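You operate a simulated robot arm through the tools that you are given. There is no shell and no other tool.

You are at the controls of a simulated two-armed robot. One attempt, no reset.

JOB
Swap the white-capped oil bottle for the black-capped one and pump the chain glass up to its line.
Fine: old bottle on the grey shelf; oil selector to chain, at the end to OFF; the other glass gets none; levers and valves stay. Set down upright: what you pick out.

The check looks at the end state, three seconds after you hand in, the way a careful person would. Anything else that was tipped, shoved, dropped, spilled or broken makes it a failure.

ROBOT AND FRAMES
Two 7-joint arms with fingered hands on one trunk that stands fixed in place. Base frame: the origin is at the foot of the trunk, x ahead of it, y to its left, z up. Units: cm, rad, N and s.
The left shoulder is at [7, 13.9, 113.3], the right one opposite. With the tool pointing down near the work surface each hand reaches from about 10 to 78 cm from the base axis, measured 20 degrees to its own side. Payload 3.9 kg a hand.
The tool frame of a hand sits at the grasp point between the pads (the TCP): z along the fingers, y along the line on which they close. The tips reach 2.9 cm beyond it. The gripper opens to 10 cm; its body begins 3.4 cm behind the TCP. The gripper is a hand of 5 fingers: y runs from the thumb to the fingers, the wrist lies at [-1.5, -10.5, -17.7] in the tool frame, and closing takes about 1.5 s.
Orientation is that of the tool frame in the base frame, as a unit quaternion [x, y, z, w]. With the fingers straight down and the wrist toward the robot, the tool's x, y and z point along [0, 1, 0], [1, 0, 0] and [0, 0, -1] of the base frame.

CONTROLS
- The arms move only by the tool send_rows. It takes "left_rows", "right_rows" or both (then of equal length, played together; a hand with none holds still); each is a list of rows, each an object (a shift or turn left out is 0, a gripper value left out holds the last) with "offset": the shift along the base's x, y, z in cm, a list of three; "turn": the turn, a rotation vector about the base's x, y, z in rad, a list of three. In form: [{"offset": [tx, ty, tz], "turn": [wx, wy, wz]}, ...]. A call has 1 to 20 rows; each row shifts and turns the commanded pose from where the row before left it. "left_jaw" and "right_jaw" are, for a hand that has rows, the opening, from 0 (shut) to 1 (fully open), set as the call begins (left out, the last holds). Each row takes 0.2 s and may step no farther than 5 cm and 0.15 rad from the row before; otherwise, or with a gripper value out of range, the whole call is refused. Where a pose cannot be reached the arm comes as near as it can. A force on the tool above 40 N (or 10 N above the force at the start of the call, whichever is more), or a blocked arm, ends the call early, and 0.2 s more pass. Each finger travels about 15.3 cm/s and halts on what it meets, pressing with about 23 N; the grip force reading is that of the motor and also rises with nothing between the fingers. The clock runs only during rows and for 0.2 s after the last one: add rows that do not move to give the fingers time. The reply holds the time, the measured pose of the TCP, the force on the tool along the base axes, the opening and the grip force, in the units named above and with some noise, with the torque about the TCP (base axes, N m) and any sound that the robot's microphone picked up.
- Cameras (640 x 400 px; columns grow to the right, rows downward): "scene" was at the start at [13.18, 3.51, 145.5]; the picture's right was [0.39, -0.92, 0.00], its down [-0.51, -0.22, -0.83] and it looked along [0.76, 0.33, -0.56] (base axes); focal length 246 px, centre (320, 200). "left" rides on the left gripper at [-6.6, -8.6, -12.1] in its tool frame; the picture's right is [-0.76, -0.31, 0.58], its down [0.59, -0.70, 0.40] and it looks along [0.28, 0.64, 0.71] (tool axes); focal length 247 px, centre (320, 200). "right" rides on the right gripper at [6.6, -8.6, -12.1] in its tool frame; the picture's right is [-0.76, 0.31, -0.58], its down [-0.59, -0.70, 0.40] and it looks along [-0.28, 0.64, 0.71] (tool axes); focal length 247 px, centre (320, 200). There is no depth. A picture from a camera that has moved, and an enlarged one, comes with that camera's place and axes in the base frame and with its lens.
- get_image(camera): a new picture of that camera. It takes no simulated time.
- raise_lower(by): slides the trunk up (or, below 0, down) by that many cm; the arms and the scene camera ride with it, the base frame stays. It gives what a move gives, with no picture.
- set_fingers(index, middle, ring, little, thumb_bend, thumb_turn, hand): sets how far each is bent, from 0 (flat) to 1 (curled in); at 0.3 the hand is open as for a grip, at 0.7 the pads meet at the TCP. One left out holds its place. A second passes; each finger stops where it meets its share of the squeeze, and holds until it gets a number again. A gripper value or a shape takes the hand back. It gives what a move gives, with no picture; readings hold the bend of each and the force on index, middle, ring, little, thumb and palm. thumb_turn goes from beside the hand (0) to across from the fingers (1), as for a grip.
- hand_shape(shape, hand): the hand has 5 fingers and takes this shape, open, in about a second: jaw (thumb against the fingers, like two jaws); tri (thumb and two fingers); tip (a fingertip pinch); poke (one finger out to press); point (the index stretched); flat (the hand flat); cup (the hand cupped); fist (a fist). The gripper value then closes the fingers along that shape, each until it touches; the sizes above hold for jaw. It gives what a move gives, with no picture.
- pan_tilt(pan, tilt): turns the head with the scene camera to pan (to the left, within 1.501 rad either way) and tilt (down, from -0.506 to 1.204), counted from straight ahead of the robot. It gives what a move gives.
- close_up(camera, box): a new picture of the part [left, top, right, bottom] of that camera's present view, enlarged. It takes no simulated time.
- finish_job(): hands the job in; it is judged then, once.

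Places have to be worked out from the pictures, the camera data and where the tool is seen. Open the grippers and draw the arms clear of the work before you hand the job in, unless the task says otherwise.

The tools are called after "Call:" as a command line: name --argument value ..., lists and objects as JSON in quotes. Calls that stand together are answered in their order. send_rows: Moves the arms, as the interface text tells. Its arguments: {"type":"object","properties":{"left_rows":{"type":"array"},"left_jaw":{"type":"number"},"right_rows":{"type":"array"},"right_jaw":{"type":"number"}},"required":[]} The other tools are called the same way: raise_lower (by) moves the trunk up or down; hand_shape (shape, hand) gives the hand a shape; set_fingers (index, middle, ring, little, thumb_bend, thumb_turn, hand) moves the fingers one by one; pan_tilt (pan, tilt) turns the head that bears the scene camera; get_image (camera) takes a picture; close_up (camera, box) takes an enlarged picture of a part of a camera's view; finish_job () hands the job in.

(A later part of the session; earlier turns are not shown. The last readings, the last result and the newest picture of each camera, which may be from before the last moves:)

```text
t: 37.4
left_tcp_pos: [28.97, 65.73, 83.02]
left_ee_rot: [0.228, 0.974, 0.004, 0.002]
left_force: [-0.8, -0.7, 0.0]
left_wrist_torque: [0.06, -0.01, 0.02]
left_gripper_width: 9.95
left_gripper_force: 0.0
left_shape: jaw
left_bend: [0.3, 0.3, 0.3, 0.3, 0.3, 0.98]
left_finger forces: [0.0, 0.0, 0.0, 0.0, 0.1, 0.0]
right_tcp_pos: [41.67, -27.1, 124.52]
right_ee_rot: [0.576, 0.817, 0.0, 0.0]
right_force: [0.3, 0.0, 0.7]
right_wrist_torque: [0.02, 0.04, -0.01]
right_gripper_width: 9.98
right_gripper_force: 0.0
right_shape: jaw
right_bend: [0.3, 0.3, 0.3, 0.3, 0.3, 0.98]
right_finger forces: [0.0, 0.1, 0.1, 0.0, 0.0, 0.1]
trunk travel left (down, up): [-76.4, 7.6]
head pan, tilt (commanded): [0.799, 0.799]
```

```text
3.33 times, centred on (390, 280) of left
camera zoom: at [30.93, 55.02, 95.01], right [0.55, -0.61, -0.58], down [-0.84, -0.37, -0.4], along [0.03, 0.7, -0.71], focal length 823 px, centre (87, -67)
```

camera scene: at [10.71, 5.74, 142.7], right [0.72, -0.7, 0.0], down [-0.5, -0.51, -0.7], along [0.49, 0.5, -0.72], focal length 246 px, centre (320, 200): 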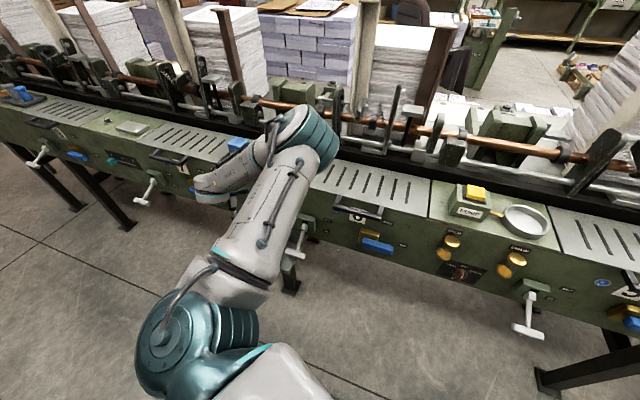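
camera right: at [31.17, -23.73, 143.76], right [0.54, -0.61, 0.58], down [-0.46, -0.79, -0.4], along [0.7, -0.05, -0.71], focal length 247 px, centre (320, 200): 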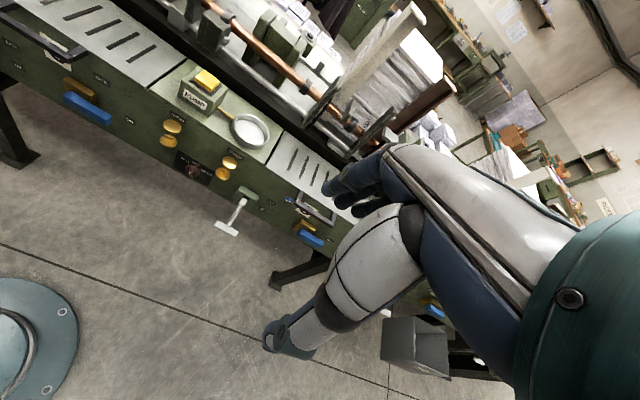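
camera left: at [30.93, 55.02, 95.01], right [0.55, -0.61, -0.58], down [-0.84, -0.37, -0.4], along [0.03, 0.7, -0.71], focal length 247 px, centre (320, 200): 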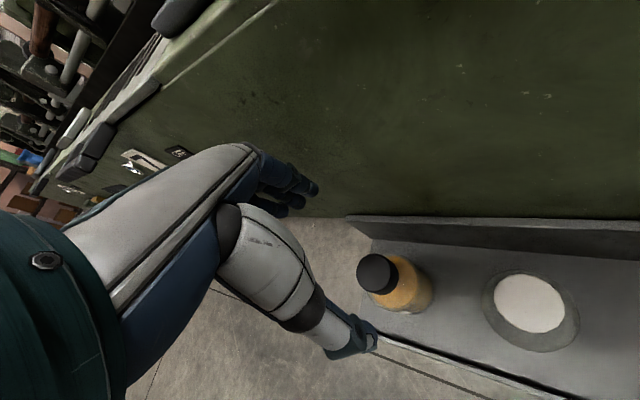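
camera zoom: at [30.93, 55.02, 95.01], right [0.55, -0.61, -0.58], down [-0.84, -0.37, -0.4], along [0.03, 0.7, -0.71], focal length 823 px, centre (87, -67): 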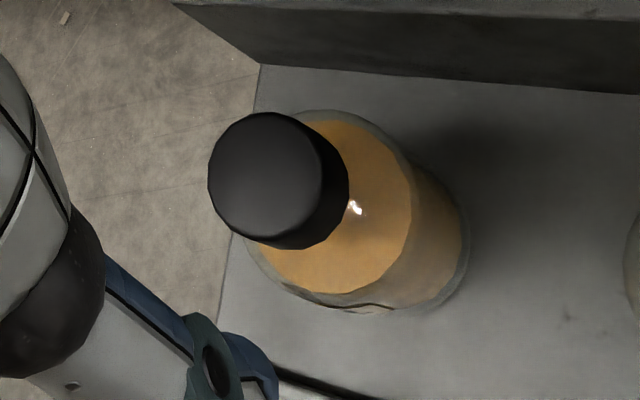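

The black cap centre computes to about (28.75,65.25) with cap top near z=73.4. I correct by (-0.2,-0.45), then lower the trunk 7 cm.

Call:
send_rows --left_rows '[{"offset": [-0.2, -0.45, 0]}, {"offset": [0, 0, 0]}]'

Call:
raise_lower --by -6.5

Call:
close_up --camera "left" --box '[220, 180, 460, 330]'

Call:
close_up --camera "scene" --box '[180, 140, 340, 260]'

```text
t: 38.0
left_tcp_pos: [28.64, 65.33, 83.04]
left_ee_rot: [0.228, 0.974, 0.002, 0.003]
left_force: [-0.5, -0.1, 0.2]
left_wrist_torque: [-0.01, -0.01, -0.01]
left_gripper_width: 10.01
left_gripper_force: 0.0
left_shape: jaw
left_bend: [0.3, 0.3, 0.3, 0.3, 0.3, 0.98]
left_finger forces: [0.1, 0.0, 0.1, 0.0, 0.0, 0.0]
right_tcp_pos: [41.65, -27.1, 124.44]
right_ee_rot: [0.576, 0.817, 0.0, 0.0]
right_force: [-0.1, 0.0, -0.5]
right_wrist_torque: [-0.01, 0.01, 0.0]
right_gripper_width: 9.99
right_gripper_force: 0.1
right_shape: jaw
right_bend: [0.3, 0.3, 0.3, 0.3, 0.3, 0.98]
right_finger forces: [0.0, 0.1, 0.0, 0.0, 0.0, 0.0]
trunk travel left (down, up): [-76.4, 7.6]
head pan, tilt (commanded): [0.799, 0.799]
```

```text
t: 39.1
left_tcp_pos: [28.61, 65.44, 76.55]
left_ee_rot: [0.228, 0.974, 0.003, 0.003]
left_force: [0.6, 0.0, 0.0]
left_wrist_torque: [0.01, 0.0, 0.0]
left_gripper_width: 10.02
left_gripper_force: 0.0
left_shape: jaw
left_bend: [0.3, 0.3, 0.3, 0.3, 0.3, 0.98]
left_finger forces: [0.0, 0.1, 0.0, 0.1, 0.0, 0.1]
right_tcp_pos: [41.67, -27.08, 118.08]
right_ee_rot: [0.576, 0.817, 0.002, 0.0]
right_force: [-0.4, -0.6, -0.4]
right_wrist_torque: [0.02, 0.01, 0.0]
right_gripper_width: 9.99
right_gripper_force: 0.1
right_shape: jaw
right_bend: [0.3, 0.3, 0.3, 0.3, 0.3, 0.98]
right_finger forces: [0.1, 0.1, 0.0, 0.0, 0.0, 0.1]
trunk travel left (down, up): [-69.9, 14.1]
head pan, tilt (commanded): [0.799, 0.799]
```

```text
2.67 times, centred on (340, 255) of left
camera zoom: at [30.7, 54.57, 88.58], right [0.55, -0.61, -0.58], down [-0.84, -0.37, -0.41], along [0.03, 0.7, -0.71], focal length 659 px, centre (267, 53)
```

zoom: 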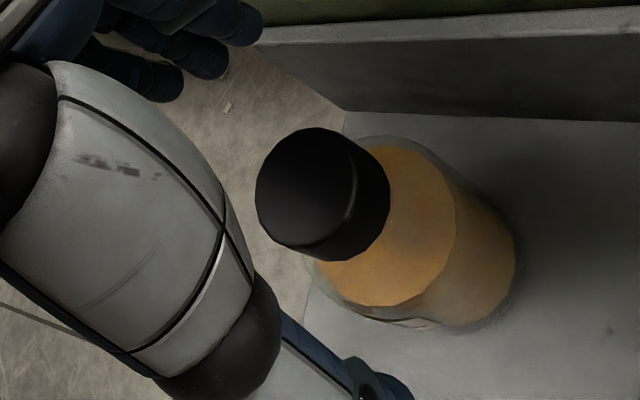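

```text
3.33 times, centred on (260, 200) of scene
camera zoom: at [10.64, 5.81, 136.2], right [0.72, -0.7, 0.0], down [-0.5, -0.51, -0.7], along [0.49, 0.5, -0.72], focal length 821 px, centre (520, 200)
```

zoom: 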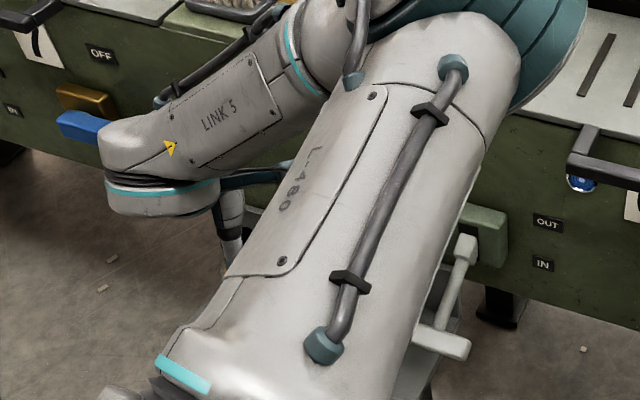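

The cap projects to (28.64,65.39), matching the TCP. I lower another 3.8 cm to put the pads at cap height.

Call:
raise_lower --by -2.5

Call:
raise_lower --by -1.3

Call:
close_up --camera "left" --box '[220, 180, 460, 330]'

```text
t: 39.8
left_tcp_pos: [28.64, 65.33, 74.02]
left_ee_rot: [0.227, 0.974, 0.003, 0.003]
left_force: [1.0, 0.4, 0.4]
left_wrist_torque: [-0.03, 0.01, 0.01]
left_gripper_width: 9.97
left_gripper_force: 0.0
left_shape: jaw
left_bend: [0.3, 0.3, 0.3, 0.3, 0.3, 0.98]
left_finger forces: [0.1, 0.0, 0.0, 0.0, 0.1, 0.0]
right_tcp_pos: [41.64, -27.09, 115.59]
right_ee_rot: [0.577, 0.817, 0.0, 0.0]
right_force: [-1.1, 0.6, -0.4]
right_wrist_torque: [0.0, 0.0, -0.03]
right_gripper_width: 9.97
right_gripper_force: 0.0
right_shape: jaw
right_bend: [0.3, 0.3, 0.3, 0.3, 0.3, 0.98]
right_finger forces: [0.0, 0.0, 0.1, 0.0, 0.0, 0.0]
trunk travel left (down, up): [-67.4, 16.6]
head pan, tilt (commanded): [0.799, 0.799]
```

```text
t: 40.4
left_tcp_pos: [28.56, 65.4, 72.76]
left_ee_rot: [0.228, 0.974, 0.003, 0.002]
left_force: [0.4, -0.3, -1.3]
left_wrist_torque: [0.0, 0.01, 0.04]
left_gripper_width: 9.99
left_gripper_force: 0.0
left_shape: jaw
left_bend: [0.3, 0.3, 0.3, 0.3, 0.3, 0.98]
left_finger forces: [0.0, 0.0, 0.0, 0.1, 0.0, 0.1]
right_tcp_pos: [41.68, -27.06, 114.16]
right_ee_rot: [0.576, 0.817, 0.001, 0.001]
right_force: [-0.7, -0.1, -0.2]
right_wrist_torque: [0.0, 0.02, -0.02]
right_gripper_width: 10.0
right_gripper_force: 0.1
right_shape: jaw
right_bend: [0.3, 0.3, 0.3, 0.3, 0.3, 0.98]
right_finger forces: [0.0, 0.0, 0.0, 0.1, 0.0, 0.0]
trunk travel left (down, up): [-66.1, 17.9]
head pan, tilt (commanded): [0.799, 0.799]
```

```text
2.67 times, centred on (340, 255) of left
camera zoom: at [30.69, 54.57, 84.77], right [0.55, -0.61, -0.58], down [-0.84, -0.37, -0.41], along [0.03, 0.7, -0.71], focal length 659 px, centre (267, 53)
```

zoom: 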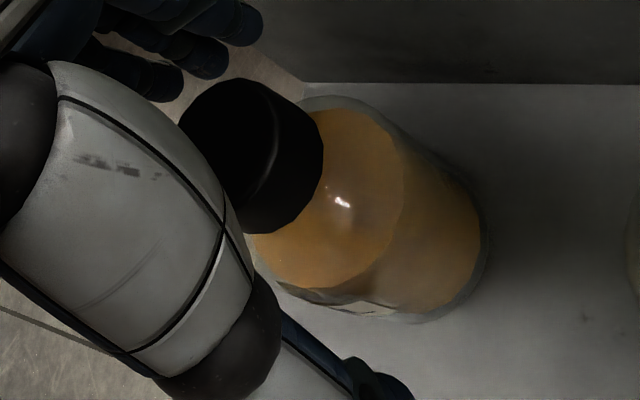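

The cap sits right at the TCP as with the first bottle. I close the hand on it.

Call:
send_rows --left_rows '[{"offset": [0, 0, 0]}, {"offset": [0, 0, 0]}, {"offset": [0, 0, 0]}, {"offset": [0, 0, 0]}, {"offset": [0, 0, 0]}, {"offset": [0, 0, 0]}, {"offset": [0, 0, 0]}, {"offset": [0, 0, 0]}]' --left_jaw 0.1

Call:
close_up --camera "left" --box '[220, 180, 460, 330]'

```text
t: 42.2
left_tcp_pos: [28.71, 65.23, 72.8]
left_ee_rot: [0.228, 0.974, 0.003, 0.003]
left_force: [-0.3, -0.5, 1.2]
left_wrist_torque: [0.01, 0.03, 0.01]
left_gripper_width: 2.44
left_gripper_force: 23.0
left_shape: jaw
left_bend: [0.54, 0.55, 0.72, 0.6, 0.48, 1.0]
left_finger forces: [11.4, 8.3, 0.0, 0.1, 20.5, 0.2]
right_tcp_pos: [41.65, -27.04, 114.24]
right_ee_rot: [0.577, 0.817, 0.0, 0.0]
right_force: [0.1, -0.6, 0.4]
right_wrist_torque: [0.0, 0.01, -0.01]
right_gripper_width: 9.99
right_gripper_force: 0.1
right_shape: jaw
right_bend: [0.3, 0.3, 0.3, 0.3, 0.3, 0.98]
right_finger forces: [0.1, 0.0, 0.1, 0.0, 0.1, 0.0]
trunk travel left (down, up): [-66.1, 17.9]
head pan, tilt (commanded): [0.799, 0.799]
```

```text
2.67 times, centred on (340, 255) of left
camera zoom: at [30.7, 54.56, 84.78], right [0.55, -0.61, -0.58], down [-0.84, -0.37, -0.41], along [0.03, 0.7, -0.71], focal length 659 px, centre (267, 53)
```

zoom: 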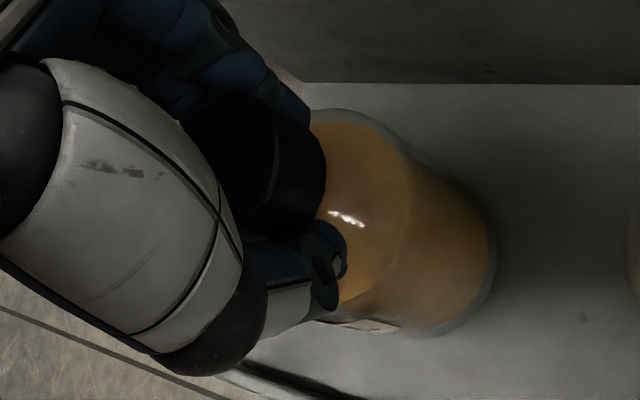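

Grip forces match the first grasp. I lift 2 cm with the trunk and check that it comes along.

Call:
raise_lower --by 2.0

Call:
close_up --camera "left" --box '[220, 180, 460, 330]'

```text
t: 42.9
left_tcp_pos: [28.69, 65.39, 74.74]
left_ee_rot: [0.228, 0.974, 0.002, 0.002]
left_force: [1.0, -0.3, -0.4]
left_wrist_torque: [-0.01, 0.0, -0.03]
left_gripper_width: 2.41
left_gripper_force: 23.4
left_shape: jaw
left_bend: [0.54, 0.55, 0.72, 0.6, 0.48, 1.0]
left_finger forces: [11.7, 7.9, 0.0, 0.0, 20.3, 0.0]
right_tcp_pos: [41.66, -27.08, 116.22]
right_ee_rot: [0.577, 0.817, 0.0, 0.0]
right_force: [0.1, 0.5, 0.7]
right_wrist_torque: [0.0, 0.02, -0.03]
right_gripper_width: 9.96
right_gripper_force: 0.2
right_shape: jaw
right_bend: [0.3, 0.3, 0.3, 0.3, 0.3, 0.98]
right_finger forces: [0.0, 0.0, 0.0, 0.0, 0.0, 0.0]
trunk travel left (down, up): [-68.1, 15.9]
head pan, tilt (commanded): [0.799, 0.799]
```

```text
2.67 times, centred on (340, 255) of left
camera zoom: at [30.73, 54.58, 86.75], right [0.55, -0.61, -0.58], down [-0.84, -0.37, -0.4], along [0.03, 0.7, -0.71], focal length 659 px, centre (267, 53)
```

zoom: 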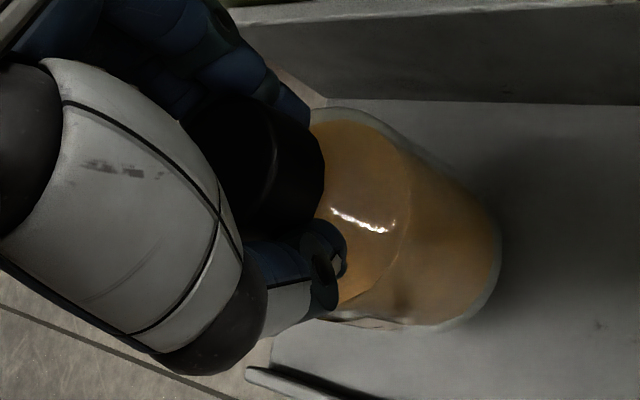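

The full bottle lifts cleanly and hangs straight. I raise a little more, move outward from the bench front, and bring the trunk up.

Call:
raise_lower --by 4.0

Call:
send_rows --left_rows '[{"offset": [-2.5, -1.2, 0]}, {"offset": [-2.5, -1.2, 0]}, {"offset": [-2.5, -1.2, 0]}, {"offset": [0, 0, 0]}]'

Call:
raise_lower --by 5.4

Call:
get_image --camera "left"

Call:
get_image --camera "scene"

```text
t: 43.7
left_tcp_pos: [28.67, 65.34, 78.69]
left_ee_rot: [0.227, 0.974, 0.002, 0.002]
left_force: [0.6, 0.6, -1.0]
left_wrist_torque: [0.01, 0.03, -0.05]
left_gripper_width: 2.43
left_gripper_force: 22.6
left_shape: jaw
left_bend: [0.54, 0.55, 0.72, 0.6, 0.48, 1.0]
left_finger forces: [11.7, 7.9, 0.0, 0.1, 20.4, 0.0]
right_tcp_pos: [41.67, -27.04, 120.32]
right_ee_rot: [0.576, 0.817, 0.0, 0.0]
right_force: [-0.2, -1.0, 0.9]
right_wrist_torque: [-0.01, 0.02, -0.03]
right_gripper_width: 9.94
right_gripper_force: 0.0
right_shape: jaw
right_bend: [0.3, 0.3, 0.3, 0.3, 0.3, 0.98]
right_finger forces: [0.0, 0.0, 0.0, 0.0, 0.0, 0.1]
trunk travel left (down, up): [-72.1, 11.9]
head pan, tilt (commanded): [0.799, 0.799]
```

```text
t: 44.7
left_tcp_pos: [21.17, 61.68, 78.69]
left_ee_rot: [0.228, 0.974, 0.002, 0.002]
left_force: [-0.5, 0.3, -1.4]
left_wrist_torque: [0.03, -0.01, -0.01]
left_gripper_width: 2.44
left_gripper_force: 23.0
left_shape: jaw
left_bend: [0.54, 0.55, 0.72, 0.6, 0.48, 1.0]
left_finger forces: [11.8, 8.3, 0.1, 0.0, 20.3, 0.0]
right_tcp_pos: [41.7, -27.13, 120.3]
right_ee_rot: [0.576, 0.817, -0.001, 0.0]
right_force: [-0.3, 0.1, -0.9]
right_wrist_torque: [-0.01, 0.0, -0.02]
right_gripper_width: 9.98
right_gripper_force: 0.2
right_shape: jaw
right_bend: [0.3, 0.3, 0.3, 0.3, 0.3, 0.98]
right_finger forces: [0.1, 0.0, 0.1, 0.0, 0.0, 0.1]
trunk travel left (down, up): [-72.1, 11.9]
head pan, tilt (commanded): [0.799, 0.799]
```

```text
t: 45.6
left_tcp_pos: [21.1, 61.76, 84.13]
left_ee_rot: [0.227, 0.974, 0.002, 0.002]
left_force: [0.9, 0.2, -0.9]
left_wrist_torque: [0.05, -0.01, 0.01]
left_gripper_width: 2.45
left_gripper_force: 23.3
left_shape: jaw
left_bend: [0.54, 0.55, 0.72, 0.6, 0.48, 1.0]
left_finger forces: [11.8, 8.1, 0.0, 0.0, 20.5, 0.0]
right_tcp_pos: [41.77, -27.09, 125.64]
right_ee_rot: [0.576, 0.817, 0.0, 0.0]
right_force: [-0.2, 0.1, 0.3]
right_wrist_torque: [-0.06, 0.01, -0.01]
right_gripper_width: 9.99
right_gripper_force: 0.0
right_shape: jaw
right_bend: [0.3, 0.3, 0.3, 0.3, 0.3, 0.98]
right_finger forces: [0.0, 0.1, 0.1, 0.1, 0.0, 0.0]
trunk travel left (down, up): [-77.5, 6.5]
head pan, tilt (commanded): [0.799, 0.799]
```

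```text
taken
camera left: at [23.17, 50.92, 96.14], right [0.55, -0.61, -0.58], down [-0.84, -0.37, -0.4], along [0.03, 0.7, -0.71], focal length 247 px, centre (320, 200)
```

left: 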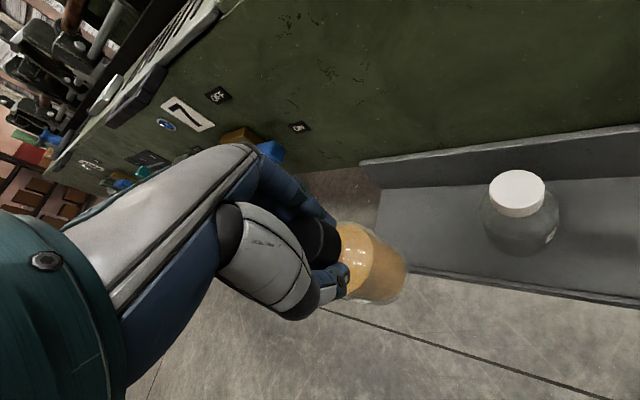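

```text
taken
camera scene: at [10.68, 5.83, 143.79], right [0.72, -0.7, 0.0], down [-0.5, -0.51, -0.7], along [0.49, 0.5, -0.72], focal length 246 px, centre (320, 200)
```

scene: 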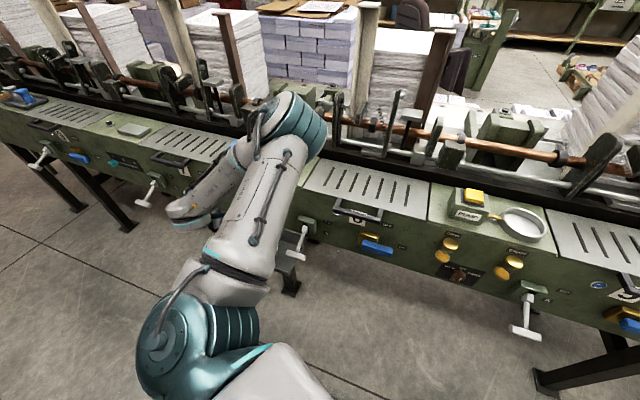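

The white-capped bottle stands upright alone on the shelf. I raise the held bottle, retracing the route along the bench front.

Call:
send_rows --left_rows '[{"offset": [0, 0, 4.5]}, {"offset": [0, 0, 4.5]}, {"offset": [0, 0, 4.5]}, {"offset": [1.5, -1.5, 4]}, {"offset": [2, -2.5, 3.5]}, {"offset": [2, -2.5, 3]}, {"offset": [0, 0, 0]}]'

Call:
get_image --camera "scene"

Call:
get_image --camera "left"

```text
t: 47.2
left_tcp_pos: [26.48, 55.18, 108.06]
left_ee_rot: [0.228, 0.974, 0.002, 0.003]
left_force: [0.4, 0.9, -0.2]
left_wrist_torque: [0.01, -0.02, 0.03]
left_gripper_width: 2.4
left_gripper_force: 22.7
left_shape: jaw
left_bend: [0.54, 0.55, 0.72, 0.6, 0.48, 1.0]
left_finger forces: [12.0, 8.3, 0.0, 0.1, 20.6, 0.0]
right_tcp_pos: [41.71, -26.96, 125.57]
right_ee_rot: [0.577, 0.817, -0.001, 0.001]
right_force: [-0.5, 0.6, -0.5]
right_wrist_torque: [0.0, 0.0, -0.02]
right_gripper_width: 9.97
right_gripper_force: 0.0
right_shape: jaw
right_bend: [0.3, 0.3, 0.3, 0.3, 0.3, 0.98]
right_finger forces: [0.0, 0.0, 0.1, 0.0, 0.0, 0.0]
trunk travel left (down, up): [-77.5, 6.5]
head pan, tilt (commanded): [0.799, 0.799]
```

```text
taken
camera scene: at [10.68, 5.95, 143.79], right [0.72, -0.7, 0.0], down [-0.5, -0.51, -0.7], along [0.49, 0.5, -0.72], focal length 246 px, centre (320, 200)
```

scene: 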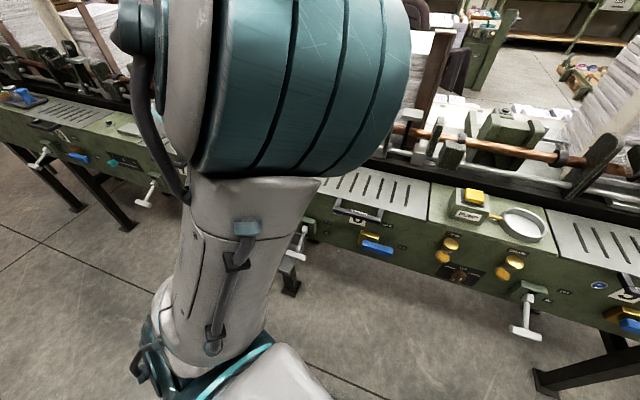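

```text
taken
camera left: at [28.52, 44.44, 120.09], right [0.55, -0.61, -0.58], down [-0.84, -0.37, -0.41], along [0.03, 0.7, -0.71], focal length 247 px, centre (320, 200)
```

left: 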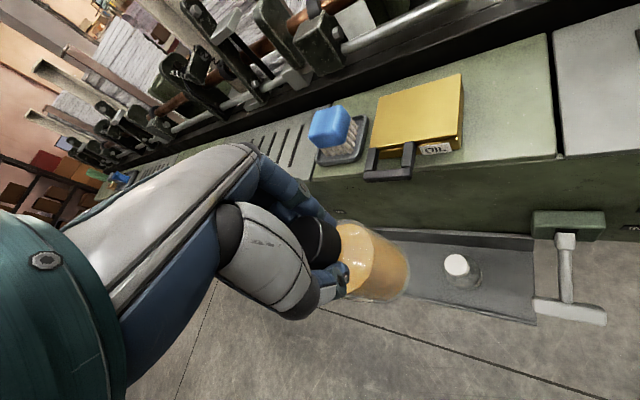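

Steady grip. I carry it to (45,38.6,120) with yaw going back to ~19.5°, a pose the arm handled freely before.

Call:
send_rows --left_rows '[{"offset": [2.64, -2.37, 1.7], "turn": [0, 0, -0.11]}, {"offset": [2.64, -2.37, 1.7], "turn": [0, 0, -0.11]}, {"offset": [2.64, -2.37, 1.7], "turn": [0, 0, -0.11]}, {"offset": [2.64, -2.37, 1.7], "turn": [0, 0, -0.11]}, {"offset": [2.64, -2.37, 1.7], "turn": [0, 0, -0.11]}, {"offset": [2.64, -2.37, 1.7], "turn": [0, 0, -0.11]}, {"offset": [2.64, -2.37, 1.7], "turn": [0, 0, -0.11]}, {"offset": [0, 0, 0]}]'

Call:
get_image --camera "left"

```text
t: 49.0
left_tcp_pos: [45.43, 40.04, 119.44]
left_ee_rot: [0.576, 0.818, -0.004, 0.007]
left_force: [0.0, 0.3, -0.6]
left_wrist_torque: [-0.02, 0.01, 0.02]
left_gripper_width: 2.4
left_gripper_force: 22.4
left_shape: jaw
left_bend: [0.54, 0.55, 0.72, 0.6, 0.48, 1.0]
left_finger forces: [12.0, 8.5, 0.1, 0.0, 20.7, 0.0]
left hand out of reach, approached as far as the arm can: row 4, 5
right_tcp_pos: [41.72, -26.93, 125.7]
right_ee_rot: [0.577, 0.817, 0.0, 0.0]
right_force: [0.7, -0.1, -0.1]
right_wrist_torque: [0.02, 0.01, 0.02]
right_gripper_width: 9.96
right_gripper_force: 0.1
right_shape: jaw
right_bend: [0.3, 0.3, 0.3, 0.3, 0.3, 0.98]
right_finger forces: [0.0, 0.0, 0.0, 0.0, 0.1, 0.0]
trunk travel left (down, up): [-77.5, 6.5]
head pan, tilt (commanded): [0.799, 0.799]
```

```text
taken
camera left: at [39.54, 30.96, 131.6], right [-0.03, -0.82, -0.56], down [-0.86, 0.31, -0.41], along [0.51, 0.47, -0.72], focal length 247 px, centre (320, 200)
```

left: 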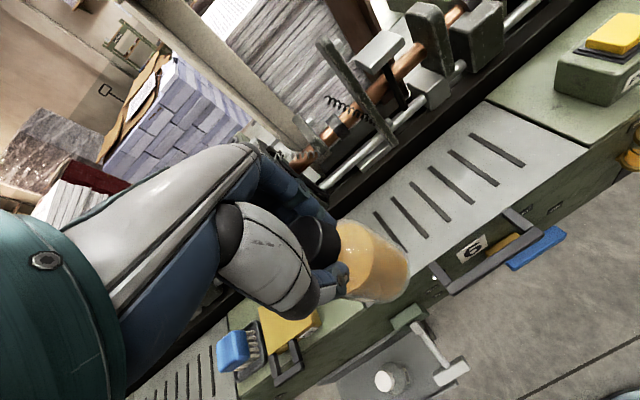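

Reached it with only a small deviation. Now the same straight transit as at the start, toward (69.5,0.5,122) with yaw to about -12°.

Call:
send_rows --left_rows '[{"offset": [2.4, -3.95, 0.25], "turn": [0, 0, -0.055]}, {"offset": [2.4, -3.95, 0.25], "turn": [0, 0, -0.055]}, {"offset": [2.4, -3.95, 0.25], "turn": [0, 0, -0.055]}, {"offset": [2.4, -3.95, 0.25], "turn": [0, 0, -0.055]}, {"offset": [2.4, -3.95, 0.25], "turn": [0, 0, -0.055]}, {"offset": [2.4, -3.95, 0.25], "turn": [0, 0, -0.055]}, {"offset": [2.4, -3.95, 0.25], "turn": [0, 0, -0.055]}, {"offset": [2.4, -3.95, 0.25], "turn": [0, 0, -0.055]}, {"offset": [2.4, -3.95, 0.25], "turn": [0, 0, -0.055]}, {"offset": [2.4, -3.95, 0.25], "turn": [0, 0, -0.055]}, {"offset": [0, 0, 0]}]'

Call:
get_image --camera "left"

Call:
get_image --camera "right"

```text
t: 51.5
left_tcp_pos: [70.55, 1.1, 122.22]
left_ee_rot: [0.777, 0.63, 0.0, 0.004]
left_force: [-0.1, -0.9, -0.4]
left_wrist_torque: [-0.01, 0.0, 0.0]
left_gripper_width: 2.4
left_gripper_force: 23.2
left_shape: jaw
left_bend: [0.54, 0.55, 0.72, 0.6, 0.49, 1.0]
left_finger forces: [12.2, 9.0, 0.0, 0.1, 20.7, 0.1]
left hand out of reach, approached as far as the arm can: row 1, 2
right_tcp_pos: [41.6, -27.03, 125.72]
right_ee_rot: [0.576, 0.817, 0.0, 0.002]
right_force: [-0.1, 1.1, 0.2]
right_wrist_torque: [-0.01, 0.0, -0.01]
right_gripper_width: 9.96
right_gripper_force: 0.1
right_shape: jaw
right_bend: [0.3, 0.3, 0.3, 0.3, 0.3, 0.98]
right_finger forces: [0.2, 0.0, 0.1, 0.0, 0.0, 0.1]
trunk travel left (down, up): [-77.5, 6.5]
head pan, tilt (commanded): [0.799, 0.799]
```

```text
taken
camera left: at [60.7, -3.66, 134.17], right [-0.45, -0.68, -0.58], down [-0.57, 0.72, -0.41], along [0.69, 0.14, -0.71], focal length 247 px, centre (320, 200)
```

left: 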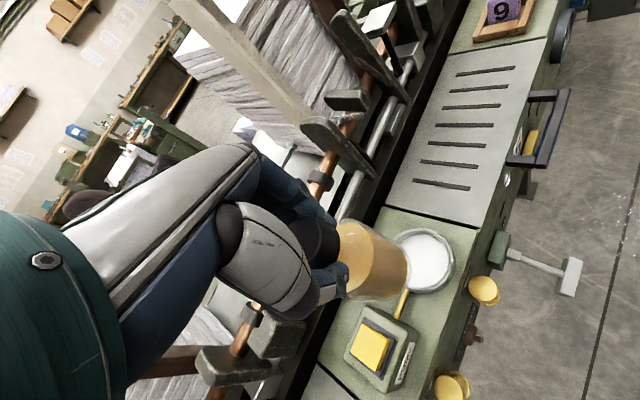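

```text
taken
camera right: at [31.18, -23.61, 137.83], right [0.54, -0.61, 0.58], down [-0.46, -0.79, -0.4], along [0.7, -0.05, -0.71], focal length 247 px, centre (320, 200)
```

right: 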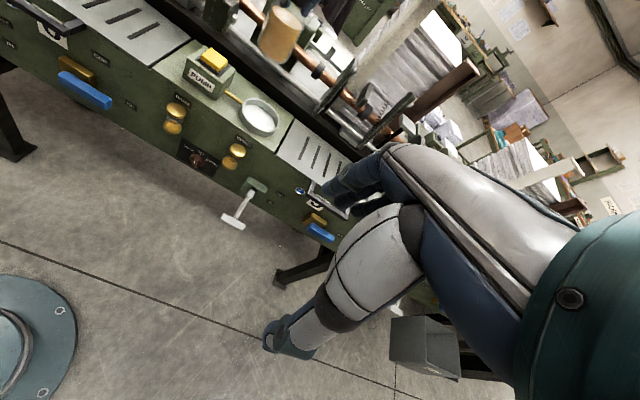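

The bottle is near the ring. I turn the head back and zoom to measure the empty ring's centre precisely.

Call:
pan_tilt --pan 0.2 --tilt 0.65

Call:
close_up --camera "left" --box '[340, 200, 500, 320]'

Call:
close_up --camera "right" --box '[210, 70, 310, 145]'

Call:
close_up --camera "scene" --box '[300, 120, 460, 240]'

```text
t: 52.5
left_tcp_pos: [70.59, 0.97, 121.99]
left_ee_rot: [0.776, 0.63, 0.0, 0.003]
left_force: [0.1, -0.6, -0.4]
left_wrist_torque: [0.02, -0.01, -0.05]
left_gripper_width: 2.39
left_gripper_force: 23.3
left_shape: jaw
left_bend: [0.54, 0.55, 0.72, 0.6, 0.49, 1.0]
left_finger forces: [12.2, 8.9, 0.0, 0.1, 20.7, 0.1]
right_tcp_pos: [41.88, -27.05, 125.64]
right_ee_rot: [0.577, 0.817, 0.0, 0.0]
right_force: [0.2, 0.5, -0.4]
right_wrist_torque: [-0.01, 0.0, 0.04]
right_gripper_width: 9.99
right_gripper_force: 0.2
right_shape: jaw
right_bend: [0.3, 0.3, 0.3, 0.3, 0.3, 0.98]
right_finger forces: [0.0, 0.1, 0.0, 0.1, 0.0, 0.0]
trunk travel left (down, up): [-77.5, 6.5]
head pan, tilt (commanded): [0.201, 0.649]
```

```text
3.33 times, centred on (420, 260) of left
camera zoom: at [60.82, -3.74, 134.11], right [-0.45, -0.68, -0.58], down [-0.56, 0.72, -0.41], along [0.69, 0.14, -0.71], focal length 823 px, centre (-13, 0)
```

zoom: 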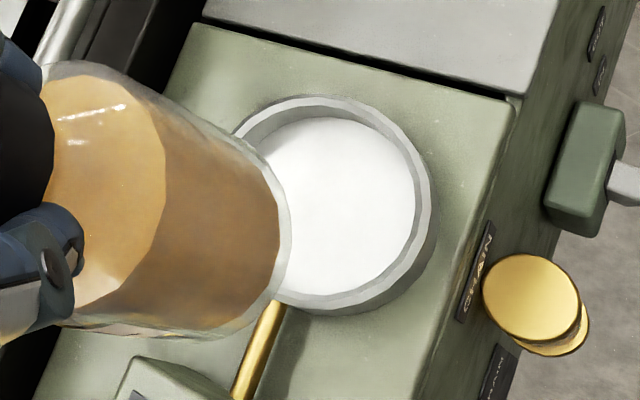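

```text
5.33 times, centred on (260, 108) of right
camera zoom: at [31.32, -23.69, 137.77], right [0.54, -0.61, 0.58], down [-0.46, -0.79, -0.4], along [0.7, -0.05, -0.71], focal length 1317 px, centre (640, 693)
```

zoom: 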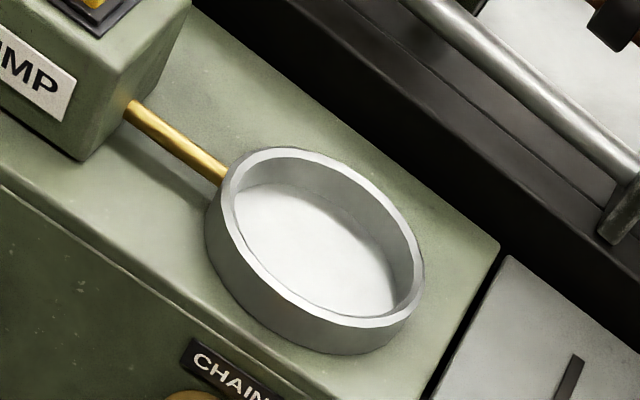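

```text
3.33 times, centred on (380, 180) of scene
camera zoom: at [13.55, 1.78, 145.05], right [0.2, -0.98, 0.0], down [-0.59, -0.12, -0.8], along [0.78, 0.16, -0.6], focal length 821 px, centre (120, 267)
```

zoom: 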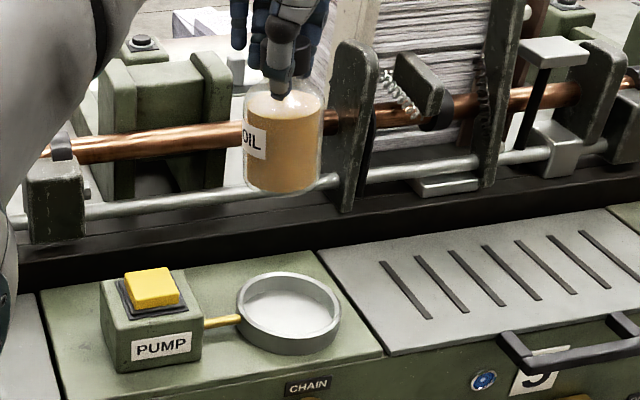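

The ring centre comes out at about (74.2,-2.1) with rim near z≈96. I raise the trunk 6 cm for reach, then approach over the ring at safe height.

Call:
raise_lower --by 6.0

Call:
send_rows --left_rows '[{"offset": [0, -0.5, -4]}, {"offset": [0, -0.7, -4]}, {"offset": [0.3, -0.9, -4.3]}, {"offset": [1.5, -0.4, -2.2]}, {"offset": [1.3, -0.3, -2]}, {"offset": [0.7, -0.3, -1.2]}, {"offset": [0, 0, 0]}]'

Call:
close_up --camera "left" --box '[300, 180, 500, 330]'

Call:
close_up --camera "right" --box '[200, 40, 328, 160]'

Call:
close_up --camera "scene" --box '[300, 120, 460, 240]'

```text
t: 53.5
left_tcp_pos: [70.7, 1.11, 128.09]
left_ee_rot: [0.777, 0.629, 0.0, 0.003]
left_force: [0.2, 0.5, -1.1]
left_wrist_torque: [-0.01, -0.03, -0.03]
left_gripper_width: 2.38
left_gripper_force: 23.5
left_shape: jaw
left_bend: [0.54, 0.55, 0.72, 0.6, 0.49, 1.0]
left_finger forces: [12.2, 9.0, 0.0, 0.1, 20.7, 0.0]
right_tcp_pos: [41.63, -27.01, 131.54]
right_ee_rot: [0.577, 0.817, 0.001, 0.001]
right_force: [0.2, 0.8, 0.2]
right_wrist_torque: [0.0, 0.02, -0.01]
right_gripper_width: 9.99
right_gripper_force: 0.1
right_shape: jaw
right_bend: [0.3, 0.3, 0.3, 0.3, 0.3, 0.98]
right_finger forces: [0.0, 0.0, 0.0, 0.0, 0.0, 0.0]
trunk travel left (down, up): [-83.5, 0.5]
head pan, tilt (commanded): [0.201, 0.649]
```

```text
t: 55.0
left_tcp_pos: [74.45, -2.16, 110.46]
left_ee_rot: [0.777, 0.63, 0.001, 0.004]
left_force: [0.5, 1.3, -1.9]
left_wrist_torque: [-0.02, -0.01, 0.01]
left_gripper_width: 2.41
left_gripper_force: 23.1
left_shape: jaw
left_bend: [0.54, 0.55, 0.72, 0.6, 0.49, 1.0]
left_finger forces: [12.2, 8.9, 0.1, 0.0, 20.5, 0.0]
right_tcp_pos: [41.66, -27.02, 131.62]
right_ee_rot: [0.576, 0.817, 0.001, 0.001]
right_force: [0.5, 0.7, -0.5]
right_wrist_torque: [0.03, 0.0, 0.0]
right_gripper_width: 9.99
right_gripper_force: 0.0
right_shape: jaw
right_bend: [0.3, 0.3, 0.3, 0.3, 0.3, 0.98]
right_finger forces: [0.0, 0.0, 0.0, 0.1, 0.0, 0.1]
trunk travel left (down, up): [-83.5, 0.5]
head pan, tilt (commanded): [0.201, 0.649]
```

```text
2.67 times, centred on (400, 255) of left
camera zoom: at [64.67, -6.89, 122.43], right [-0.45, -0.68, -0.58], down [-0.56, 0.72, -0.41], along [0.69, 0.14, -0.71], focal length 659 px, centre (107, 53)
```

zoom: 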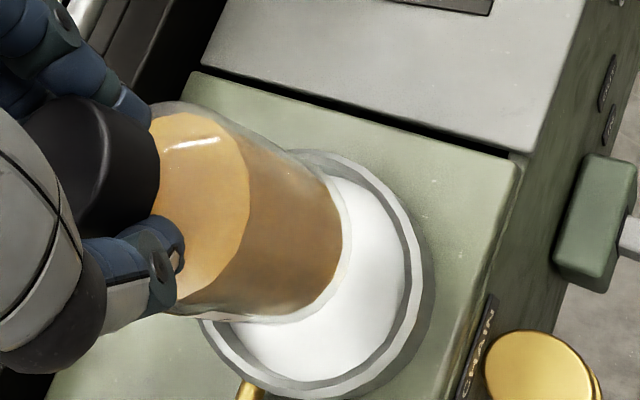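

```text
3.33 times, centred on (264, 100) of right
camera zoom: at [31.28, -23.69, 143.78], right [0.54, -0.61, 0.58], down [-0.46, -0.79, -0.4], along [0.7, -0.05, -0.71], focal length 823 px, centre (507, 533)
```

zoom: 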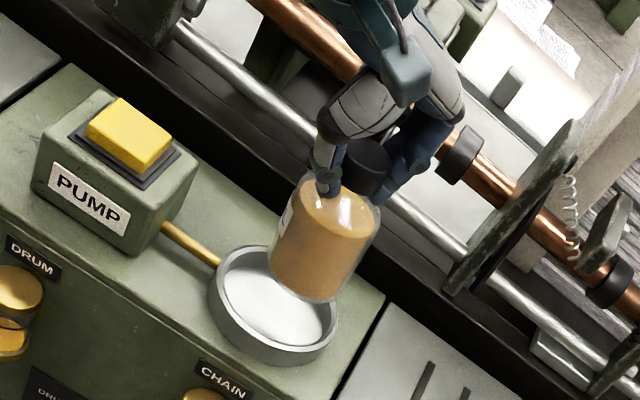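

```text
3.33 times, centred on (380, 180) of scene
camera zoom: at [13.52, 1.78, 151.06], right [0.2, -0.98, 0.0], down [-0.59, -0.12, -0.8], along [0.78, 0.16, -0.6], focal length 821 px, centre (120, 267)
```

zoom: 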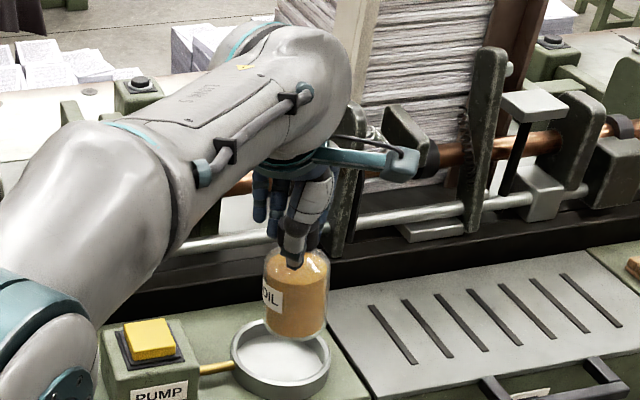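

The bottle hangs over the ring, aligned within about half a centimetre by my projections. I lower to z≈106.5 and re-check before the final contact.

Call:
send_rows --left_rows '[{"offset": [-0.1, 0, -1.5]}, {"offset": [0, 0, -1.5]}, {"offset": [0, 0, -1]}, {"offset": [0, 0, 0]}]'

Call:
close_up --camera "left" --box '[300, 180, 500, 330]'

Call:
close_up --camera "right" --box '[200, 40, 328, 160]'

Call:
close_up --camera "scene" --box '[320, 150, 420, 225]'

```text
t: 56.0
left_tcp_pos: [74.44, -2.02, 106.44]
left_ee_rot: [0.777, 0.629, 0.0, 0.003]
left_force: [-0.2, 0.7, 0.0]
left_wrist_torque: [0.0, 0.01, 0.0]
left_gripper_width: 2.38
left_gripper_force: 23.7
left_shape: jaw
left_bend: [0.54, 0.55, 0.72, 0.6, 0.49, 1.0]
left_finger forces: [12.2, 8.8, 0.0, 0.0, 20.5, 0.0]
right_tcp_pos: [41.74, -26.96, 131.68]
right_ee_rot: [0.576, 0.817, 0.0, -0.001]
right_force: [-0.1, 0.2, -0.4]
right_wrist_torque: [-0.04, 0.04, 0.02]
right_gripper_width: 9.96
right_gripper_force: 0.0
right_shape: jaw
right_bend: [0.3, 0.3, 0.3, 0.3, 0.3, 0.98]
right_finger forces: [0.0, 0.0, 0.0, 0.1, 0.0, 0.0]
trunk travel left (down, up): [-83.5, 0.5]
head pan, tilt (commanded): [0.201, 0.649]
```

```text
2.67 times, centred on (400, 255) of left
camera zoom: at [64.52, -6.84, 118.44], right [-0.45, -0.68, -0.58], down [-0.56, 0.72, -0.41], along [0.69, 0.14, -0.71], focal length 659 px, centre (107, 53)
```

zoom: 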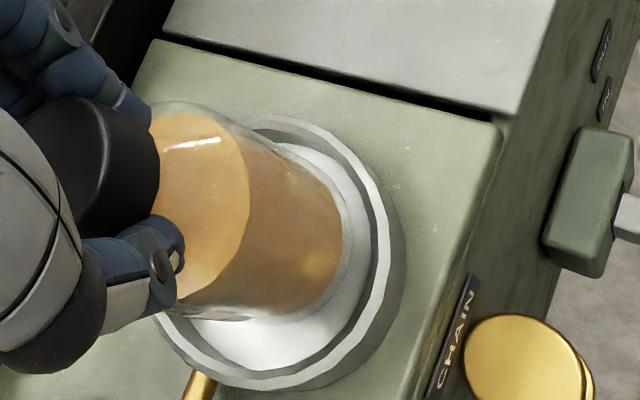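

```text
3.33 times, centred on (264, 100) of right
camera zoom: at [31.31, -23.71, 143.77], right [0.54, -0.61, 0.58], down [-0.46, -0.79, -0.4], along [0.7, -0.05, -0.71], focal length 823 px, centre (507, 533)
```

zoom: 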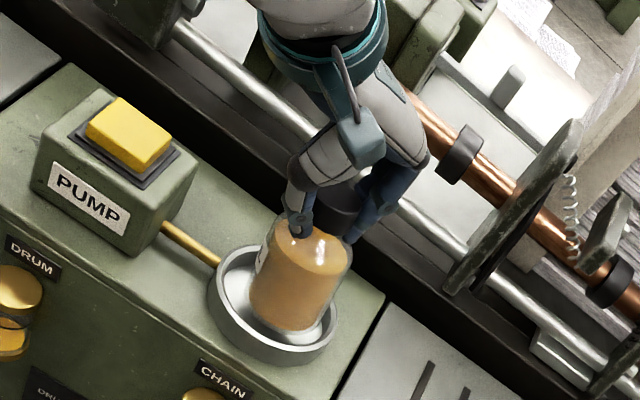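

```text
5.33 times, centred on (370, 188) of scene
camera zoom: at [13.54, 1.76, 151.06], right [0.2, -0.98, 0.0], down [-0.59, -0.12, -0.8], along [0.78, 0.16, -0.6], focal length 1313 px, centre (53, 267)
```

zoom: 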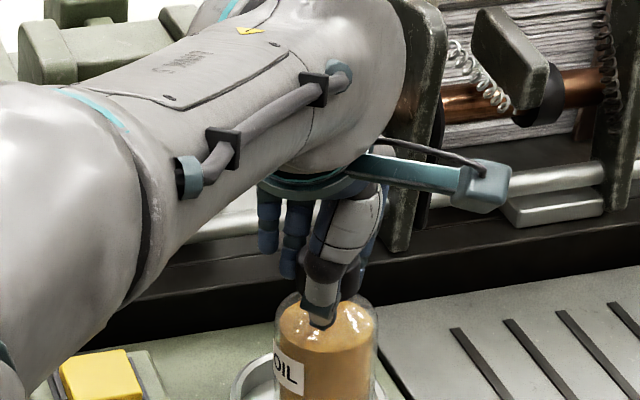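

The bottle base is entering the ring, slightly toward the front-right. I shift (+0.2,+0.4) and lower gently toward contact.

Call:
send_rows --left_rows '[{"offset": [0.2, 0.4, 0]}, {"offset": [0, 0, -0.5]}, {"offset": [0, 0, -0.5]}, {"offset": [0, 0, 0]}]'

Call:
close_up --camera "left" --box '[300, 180, 500, 330]'

Call:
close_up --camera "right" --box '[230, 90, 310, 150]'

```text
t: 57.0
left_tcp_pos: [74.53, -1.54, 105.4]
left_ee_rot: [0.777, 0.63, 0.0, 0.003]
left_force: [0.3, -0.5, -1.3]
left_wrist_torque: [0.02, 0.0, 0.02]
left_gripper_width: 2.37
left_gripper_force: 22.9
left_shape: jaw
left_bend: [0.54, 0.55, 0.72, 0.6, 0.49, 1.0]
left_finger forces: [12.2, 8.7, 0.0, 0.0, 20.4, 0.0]
right_tcp_pos: [41.73, -27.08, 131.63]
right_ee_rot: [0.576, 0.817, 0.0, 0.0]
right_force: [-0.5, -0.5, 0.2]
right_wrist_torque: [0.02, -0.07, -0.03]
right_gripper_width: 10.0
right_gripper_force: 0.1
right_shape: jaw
right_bend: [0.3, 0.3, 0.3, 0.3, 0.3, 0.98]
right_finger forces: [0.0, 0.0, 0.1, 0.0, 0.1, 0.0]
trunk travel left (down, up): [-83.5, 0.5]
head pan, tilt (commanded): [0.201, 0.649]
```

```text
2.67 times, centred on (400, 255) of left
camera zoom: at [64.75, -6.38, 117.44], right [-0.45, -0.68, -0.58], down [-0.56, 0.72, -0.4], along [0.69, 0.14, -0.71], focal length 659 px, centre (107, 53)
```

zoom: 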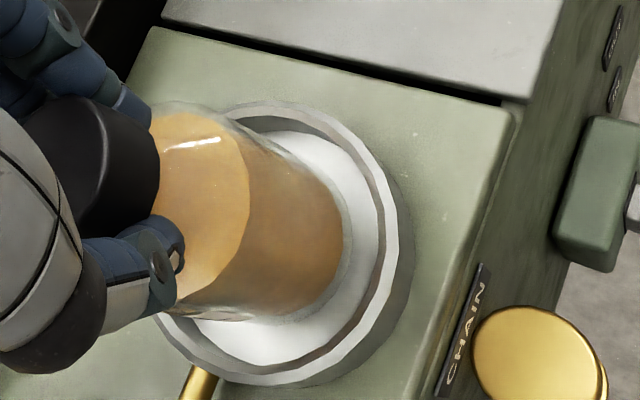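

```text
6.67 times, centred on (270, 120) of right
camera zoom: at [31.32, -23.7, 143.77], right [0.54, -0.61, 0.58], down [-0.46, -0.79, -0.4], along [0.7, -0.05, -0.71], focal length 1646 px, centre (653, 733)
```

zoom: 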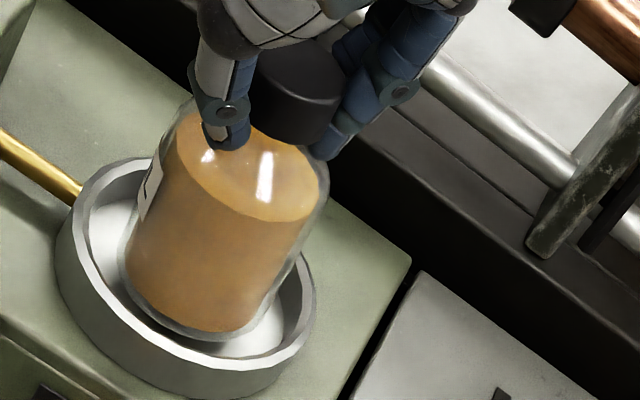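

The base is inside the ring with clearance all round. I lower in 0.3 cm steps to feel the floor.

Call:
send_rows --left_rows '[{"offset": [0, 0, -0.3]}, {"offset": [0, 0, -0.3]}, {"offset": [0, 0, 0]}]'

Call:
send_rows --left_rows '[{"offset": [0, 0, -0.25]}, {"offset": [0, 0, 0]}]'

```text
t: 57.9
left_tcp_pos: [74.48, -1.66, 104.81]
left_ee_rot: [0.776, 0.631, 0.001, 0.003]
left_force: [-0.3, 0.0, 2.5]
left_wrist_torque: [0.02, -0.01, 0.01]
left_gripper_width: 2.38
left_gripper_force: 22.5
left_shape: jaw
left_bend: [0.54, 0.55, 0.72, 0.6, 0.49, 1.0]
left_finger forces: [12.5, 10.4, 0.1, 0.1, 21.8, 0.0]
right_tcp_pos: [41.7, -26.99, 131.76]
right_ee_rot: [0.576, 0.817, 0.0, 0.001]
right_force: [-0.1, 0.3, 0.9]
right_wrist_torque: [0.0, -0.03, 0.01]
right_gripper_width: 9.97
right_gripper_force: 0.0
right_shape: jaw
right_bend: [0.3, 0.3, 0.3, 0.3, 0.3, 0.98]
right_finger forces: [0.0, 0.0, 0.1, 0.0, 0.0, 0.0]
trunk travel left (down, up): [-83.5, 0.5]
head pan, tilt (commanded): [0.201, 0.649]
```

```text
t: 58.5
left_tcp_pos: [74.54, -1.8, 104.85]
left_ee_rot: [0.777, 0.63, 0.001, 0.005]
left_force: [0.3, -2.5, 10.7]
left_wrist_torque: [0.06, -0.15, -0.04]
left_gripper_width: 2.46
left_gripper_force: 22.8
left_shape: jaw
left_bend: [0.54, 0.55, 0.72, 0.6, 0.49, 1.0]
left_finger forces: [12.9, 13.5, 0.0, 0.0, 23.6, 0.0]
right_tcp_pos: [41.43, -26.96, 131.69]
right_ee_rot: [0.577, 0.817, 0.001, 0.001]
right_force: [0.6, -0.3, 0.1]
right_wrist_torque: [-0.02, 0.04, -0.01]
right_gripper_width: 9.98
right_gripper_force: 0.0
right_shape: jaw
right_bend: [0.3, 0.3, 0.3, 0.3, 0.3, 0.98]
right_finger forces: [0.1, 0.1, 0.1, 0.0, 0.1, 0.0]
trunk travel left (down, up): [-83.5, 0.5]
head pan, tilt (commanded): [0.201, 0.649]
```

The floor is reached (10.7 N at z≈104.8). I check the seating, then release in stages.

Call:
close_up --camera "right" --box '[230, 90, 310, 150]'

Call:
send_rows --left_rows '[{"offset": [0, 0, 0]}, {"offset": [0, 0, 0]}, {"offset": [0, 0, 0]}]' --left_jaw 0.4

Call:
close_up --camera "right" --box '[230, 90, 310, 150]'

```text
6.67 times, centred on (270, 120) of right
camera zoom: at [31.11, -23.75, 143.82], right [0.54, -0.61, 0.58], down [-0.46, -0.79, -0.4], along [0.7, -0.05, -0.71], focal length 1646 px, centre (653, 733)
```

zoom: 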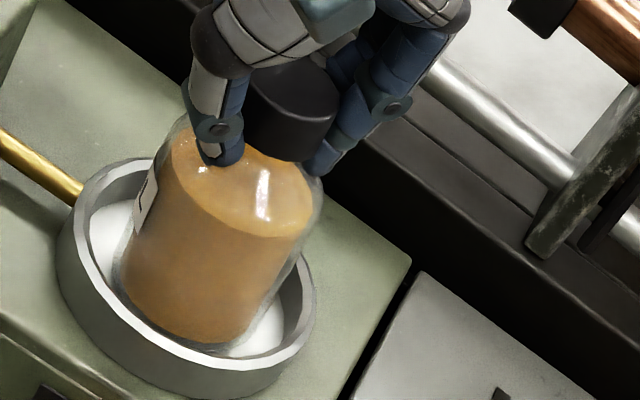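

```text
t: 59.2
left_tcp_pos: [74.43, -1.7, 104.45]
left_ee_rot: [0.776, 0.63, 0.0, 0.003]
left_force: [0.2, -0.6, 0.0]
left_wrist_torque: [0.0, -0.01, 0.01]
left_gripper_width: 3.97
left_gripper_force: 0.0
left_shape: jaw
left_bend: [0.44, 0.47, 0.75, 0.52, 0.41, 1.0]
left_finger forces: [0.0, 0.0, 0.1, 0.1, 0.0, 0.1]
right_tcp_pos: [41.57, -27.04, 131.71]
right_ee_rot: [0.576, 0.817, 0.0, 0.0]
right_force: [0.0, -0.4, 0.3]
right_wrist_torque: [0.0, 0.02, -0.01]
right_gripper_width: 9.98
right_gripper_force: 0.1
right_shape: jaw
right_bend: [0.3, 0.3, 0.3, 0.3, 0.3, 0.98]
right_finger forces: [0.1, 0.0, 0.0, 0.0, 0.1, 0.0]
trunk travel left (down, up): [-83.5, 0.5]
head pan, tilt (commanded): [0.201, 0.649]
```

```text
6.67 times, centred on (270, 120) of right
camera zoom: at [31.22, -23.72, 143.79], right [0.54, -0.61, 0.58], down [-0.46, -0.79, -0.4], along [0.7, -0.05, -0.71], focal length 1646 px, centre (653, 733)
```

zoom: 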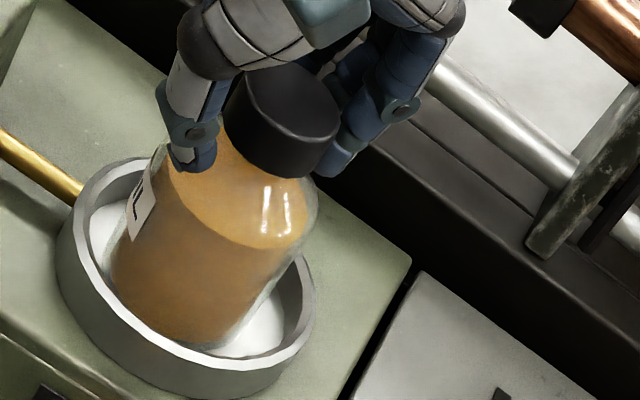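

The bottle settled in the ring upright. I open fully and lift straight up with the trunk-independent arm, pulling slightly back once clear.

Call:
send_rows --left_rows '[{"offset": [0, 0, 0]}, {"offset": [0, 0, 0]}, {"offset": [0, 0, 0]}, {"offset": [0, 0, 0]}, {"offset": [0, 0, 0]}]' --left_jaw 1.0

Call:
close_up --camera "right" --box '[210, 60, 330, 150]'

Call:
close_up --camera "left" --box '[200, 120, 520, 320]'

```text
t: 60.5
left_tcp_pos: [74.43, -1.8, 104.71]
left_ee_rot: [0.777, 0.63, 0.001, 0.004]
left_force: [-0.3, -0.1, 1.0]
left_wrist_torque: [-0.01, -0.01, 0.01]
left_gripper_width: 9.96
left_gripper_force: 0.0
left_shape: jaw
left_bend: [0.3, 0.3, 0.3, 0.3, 0.3, 0.98]
left_finger forces: [0.0, 0.1, 0.0, 0.1, 0.0, 0.1]
right_tcp_pos: [41.61, -27.09, 131.66]
right_ee_rot: [0.576, 0.817, 0.001, 0.001]
right_force: [0.0, -0.3, 0.3]
right_wrist_torque: [0.01, 0.01, 0.04]
right_gripper_width: 9.96
right_gripper_force: 0.0
right_shape: jaw
right_bend: [0.3, 0.3, 0.3, 0.3, 0.3, 0.98]
right_finger forces: [0.0, 0.1, 0.0, 0.1, 0.1, 0.0]
trunk travel left (down, up): [-83.5, 0.5]
head pan, tilt (commanded): [0.201, 0.649]
```

```text
4.44 times, centred on (270, 105) of right
camera zoom: at [31.29, -23.71, 143.78], right [0.54, -0.61, 0.58], down [-0.46, -0.79, -0.4], along [0.7, -0.05, -0.71], focal length 1098 px, centre (542, 622)
```

zoom: 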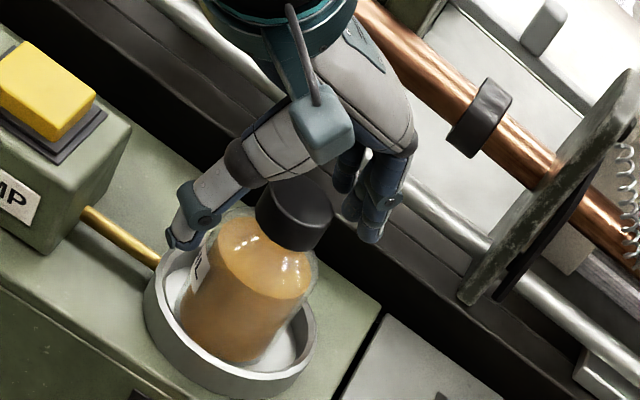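

```text
2.00 times, centred on (360, 220) of left
camera zoom: at [64.69, -6.46, 116.58], right [-0.45, -0.68, -0.58], down [-0.56, 0.72, -0.41], along [0.69, 0.14, -0.71], focal length 494 px, centre (240, 160)
```

zoom: 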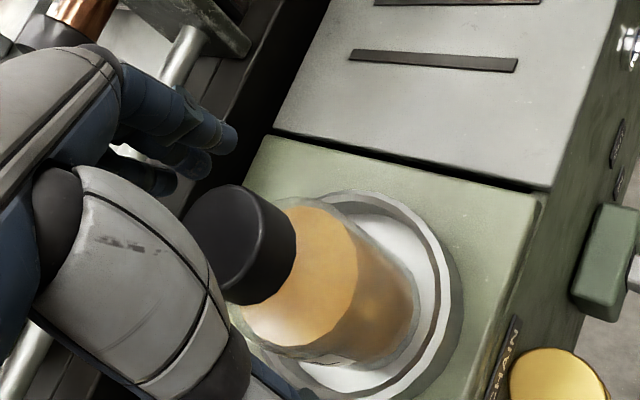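

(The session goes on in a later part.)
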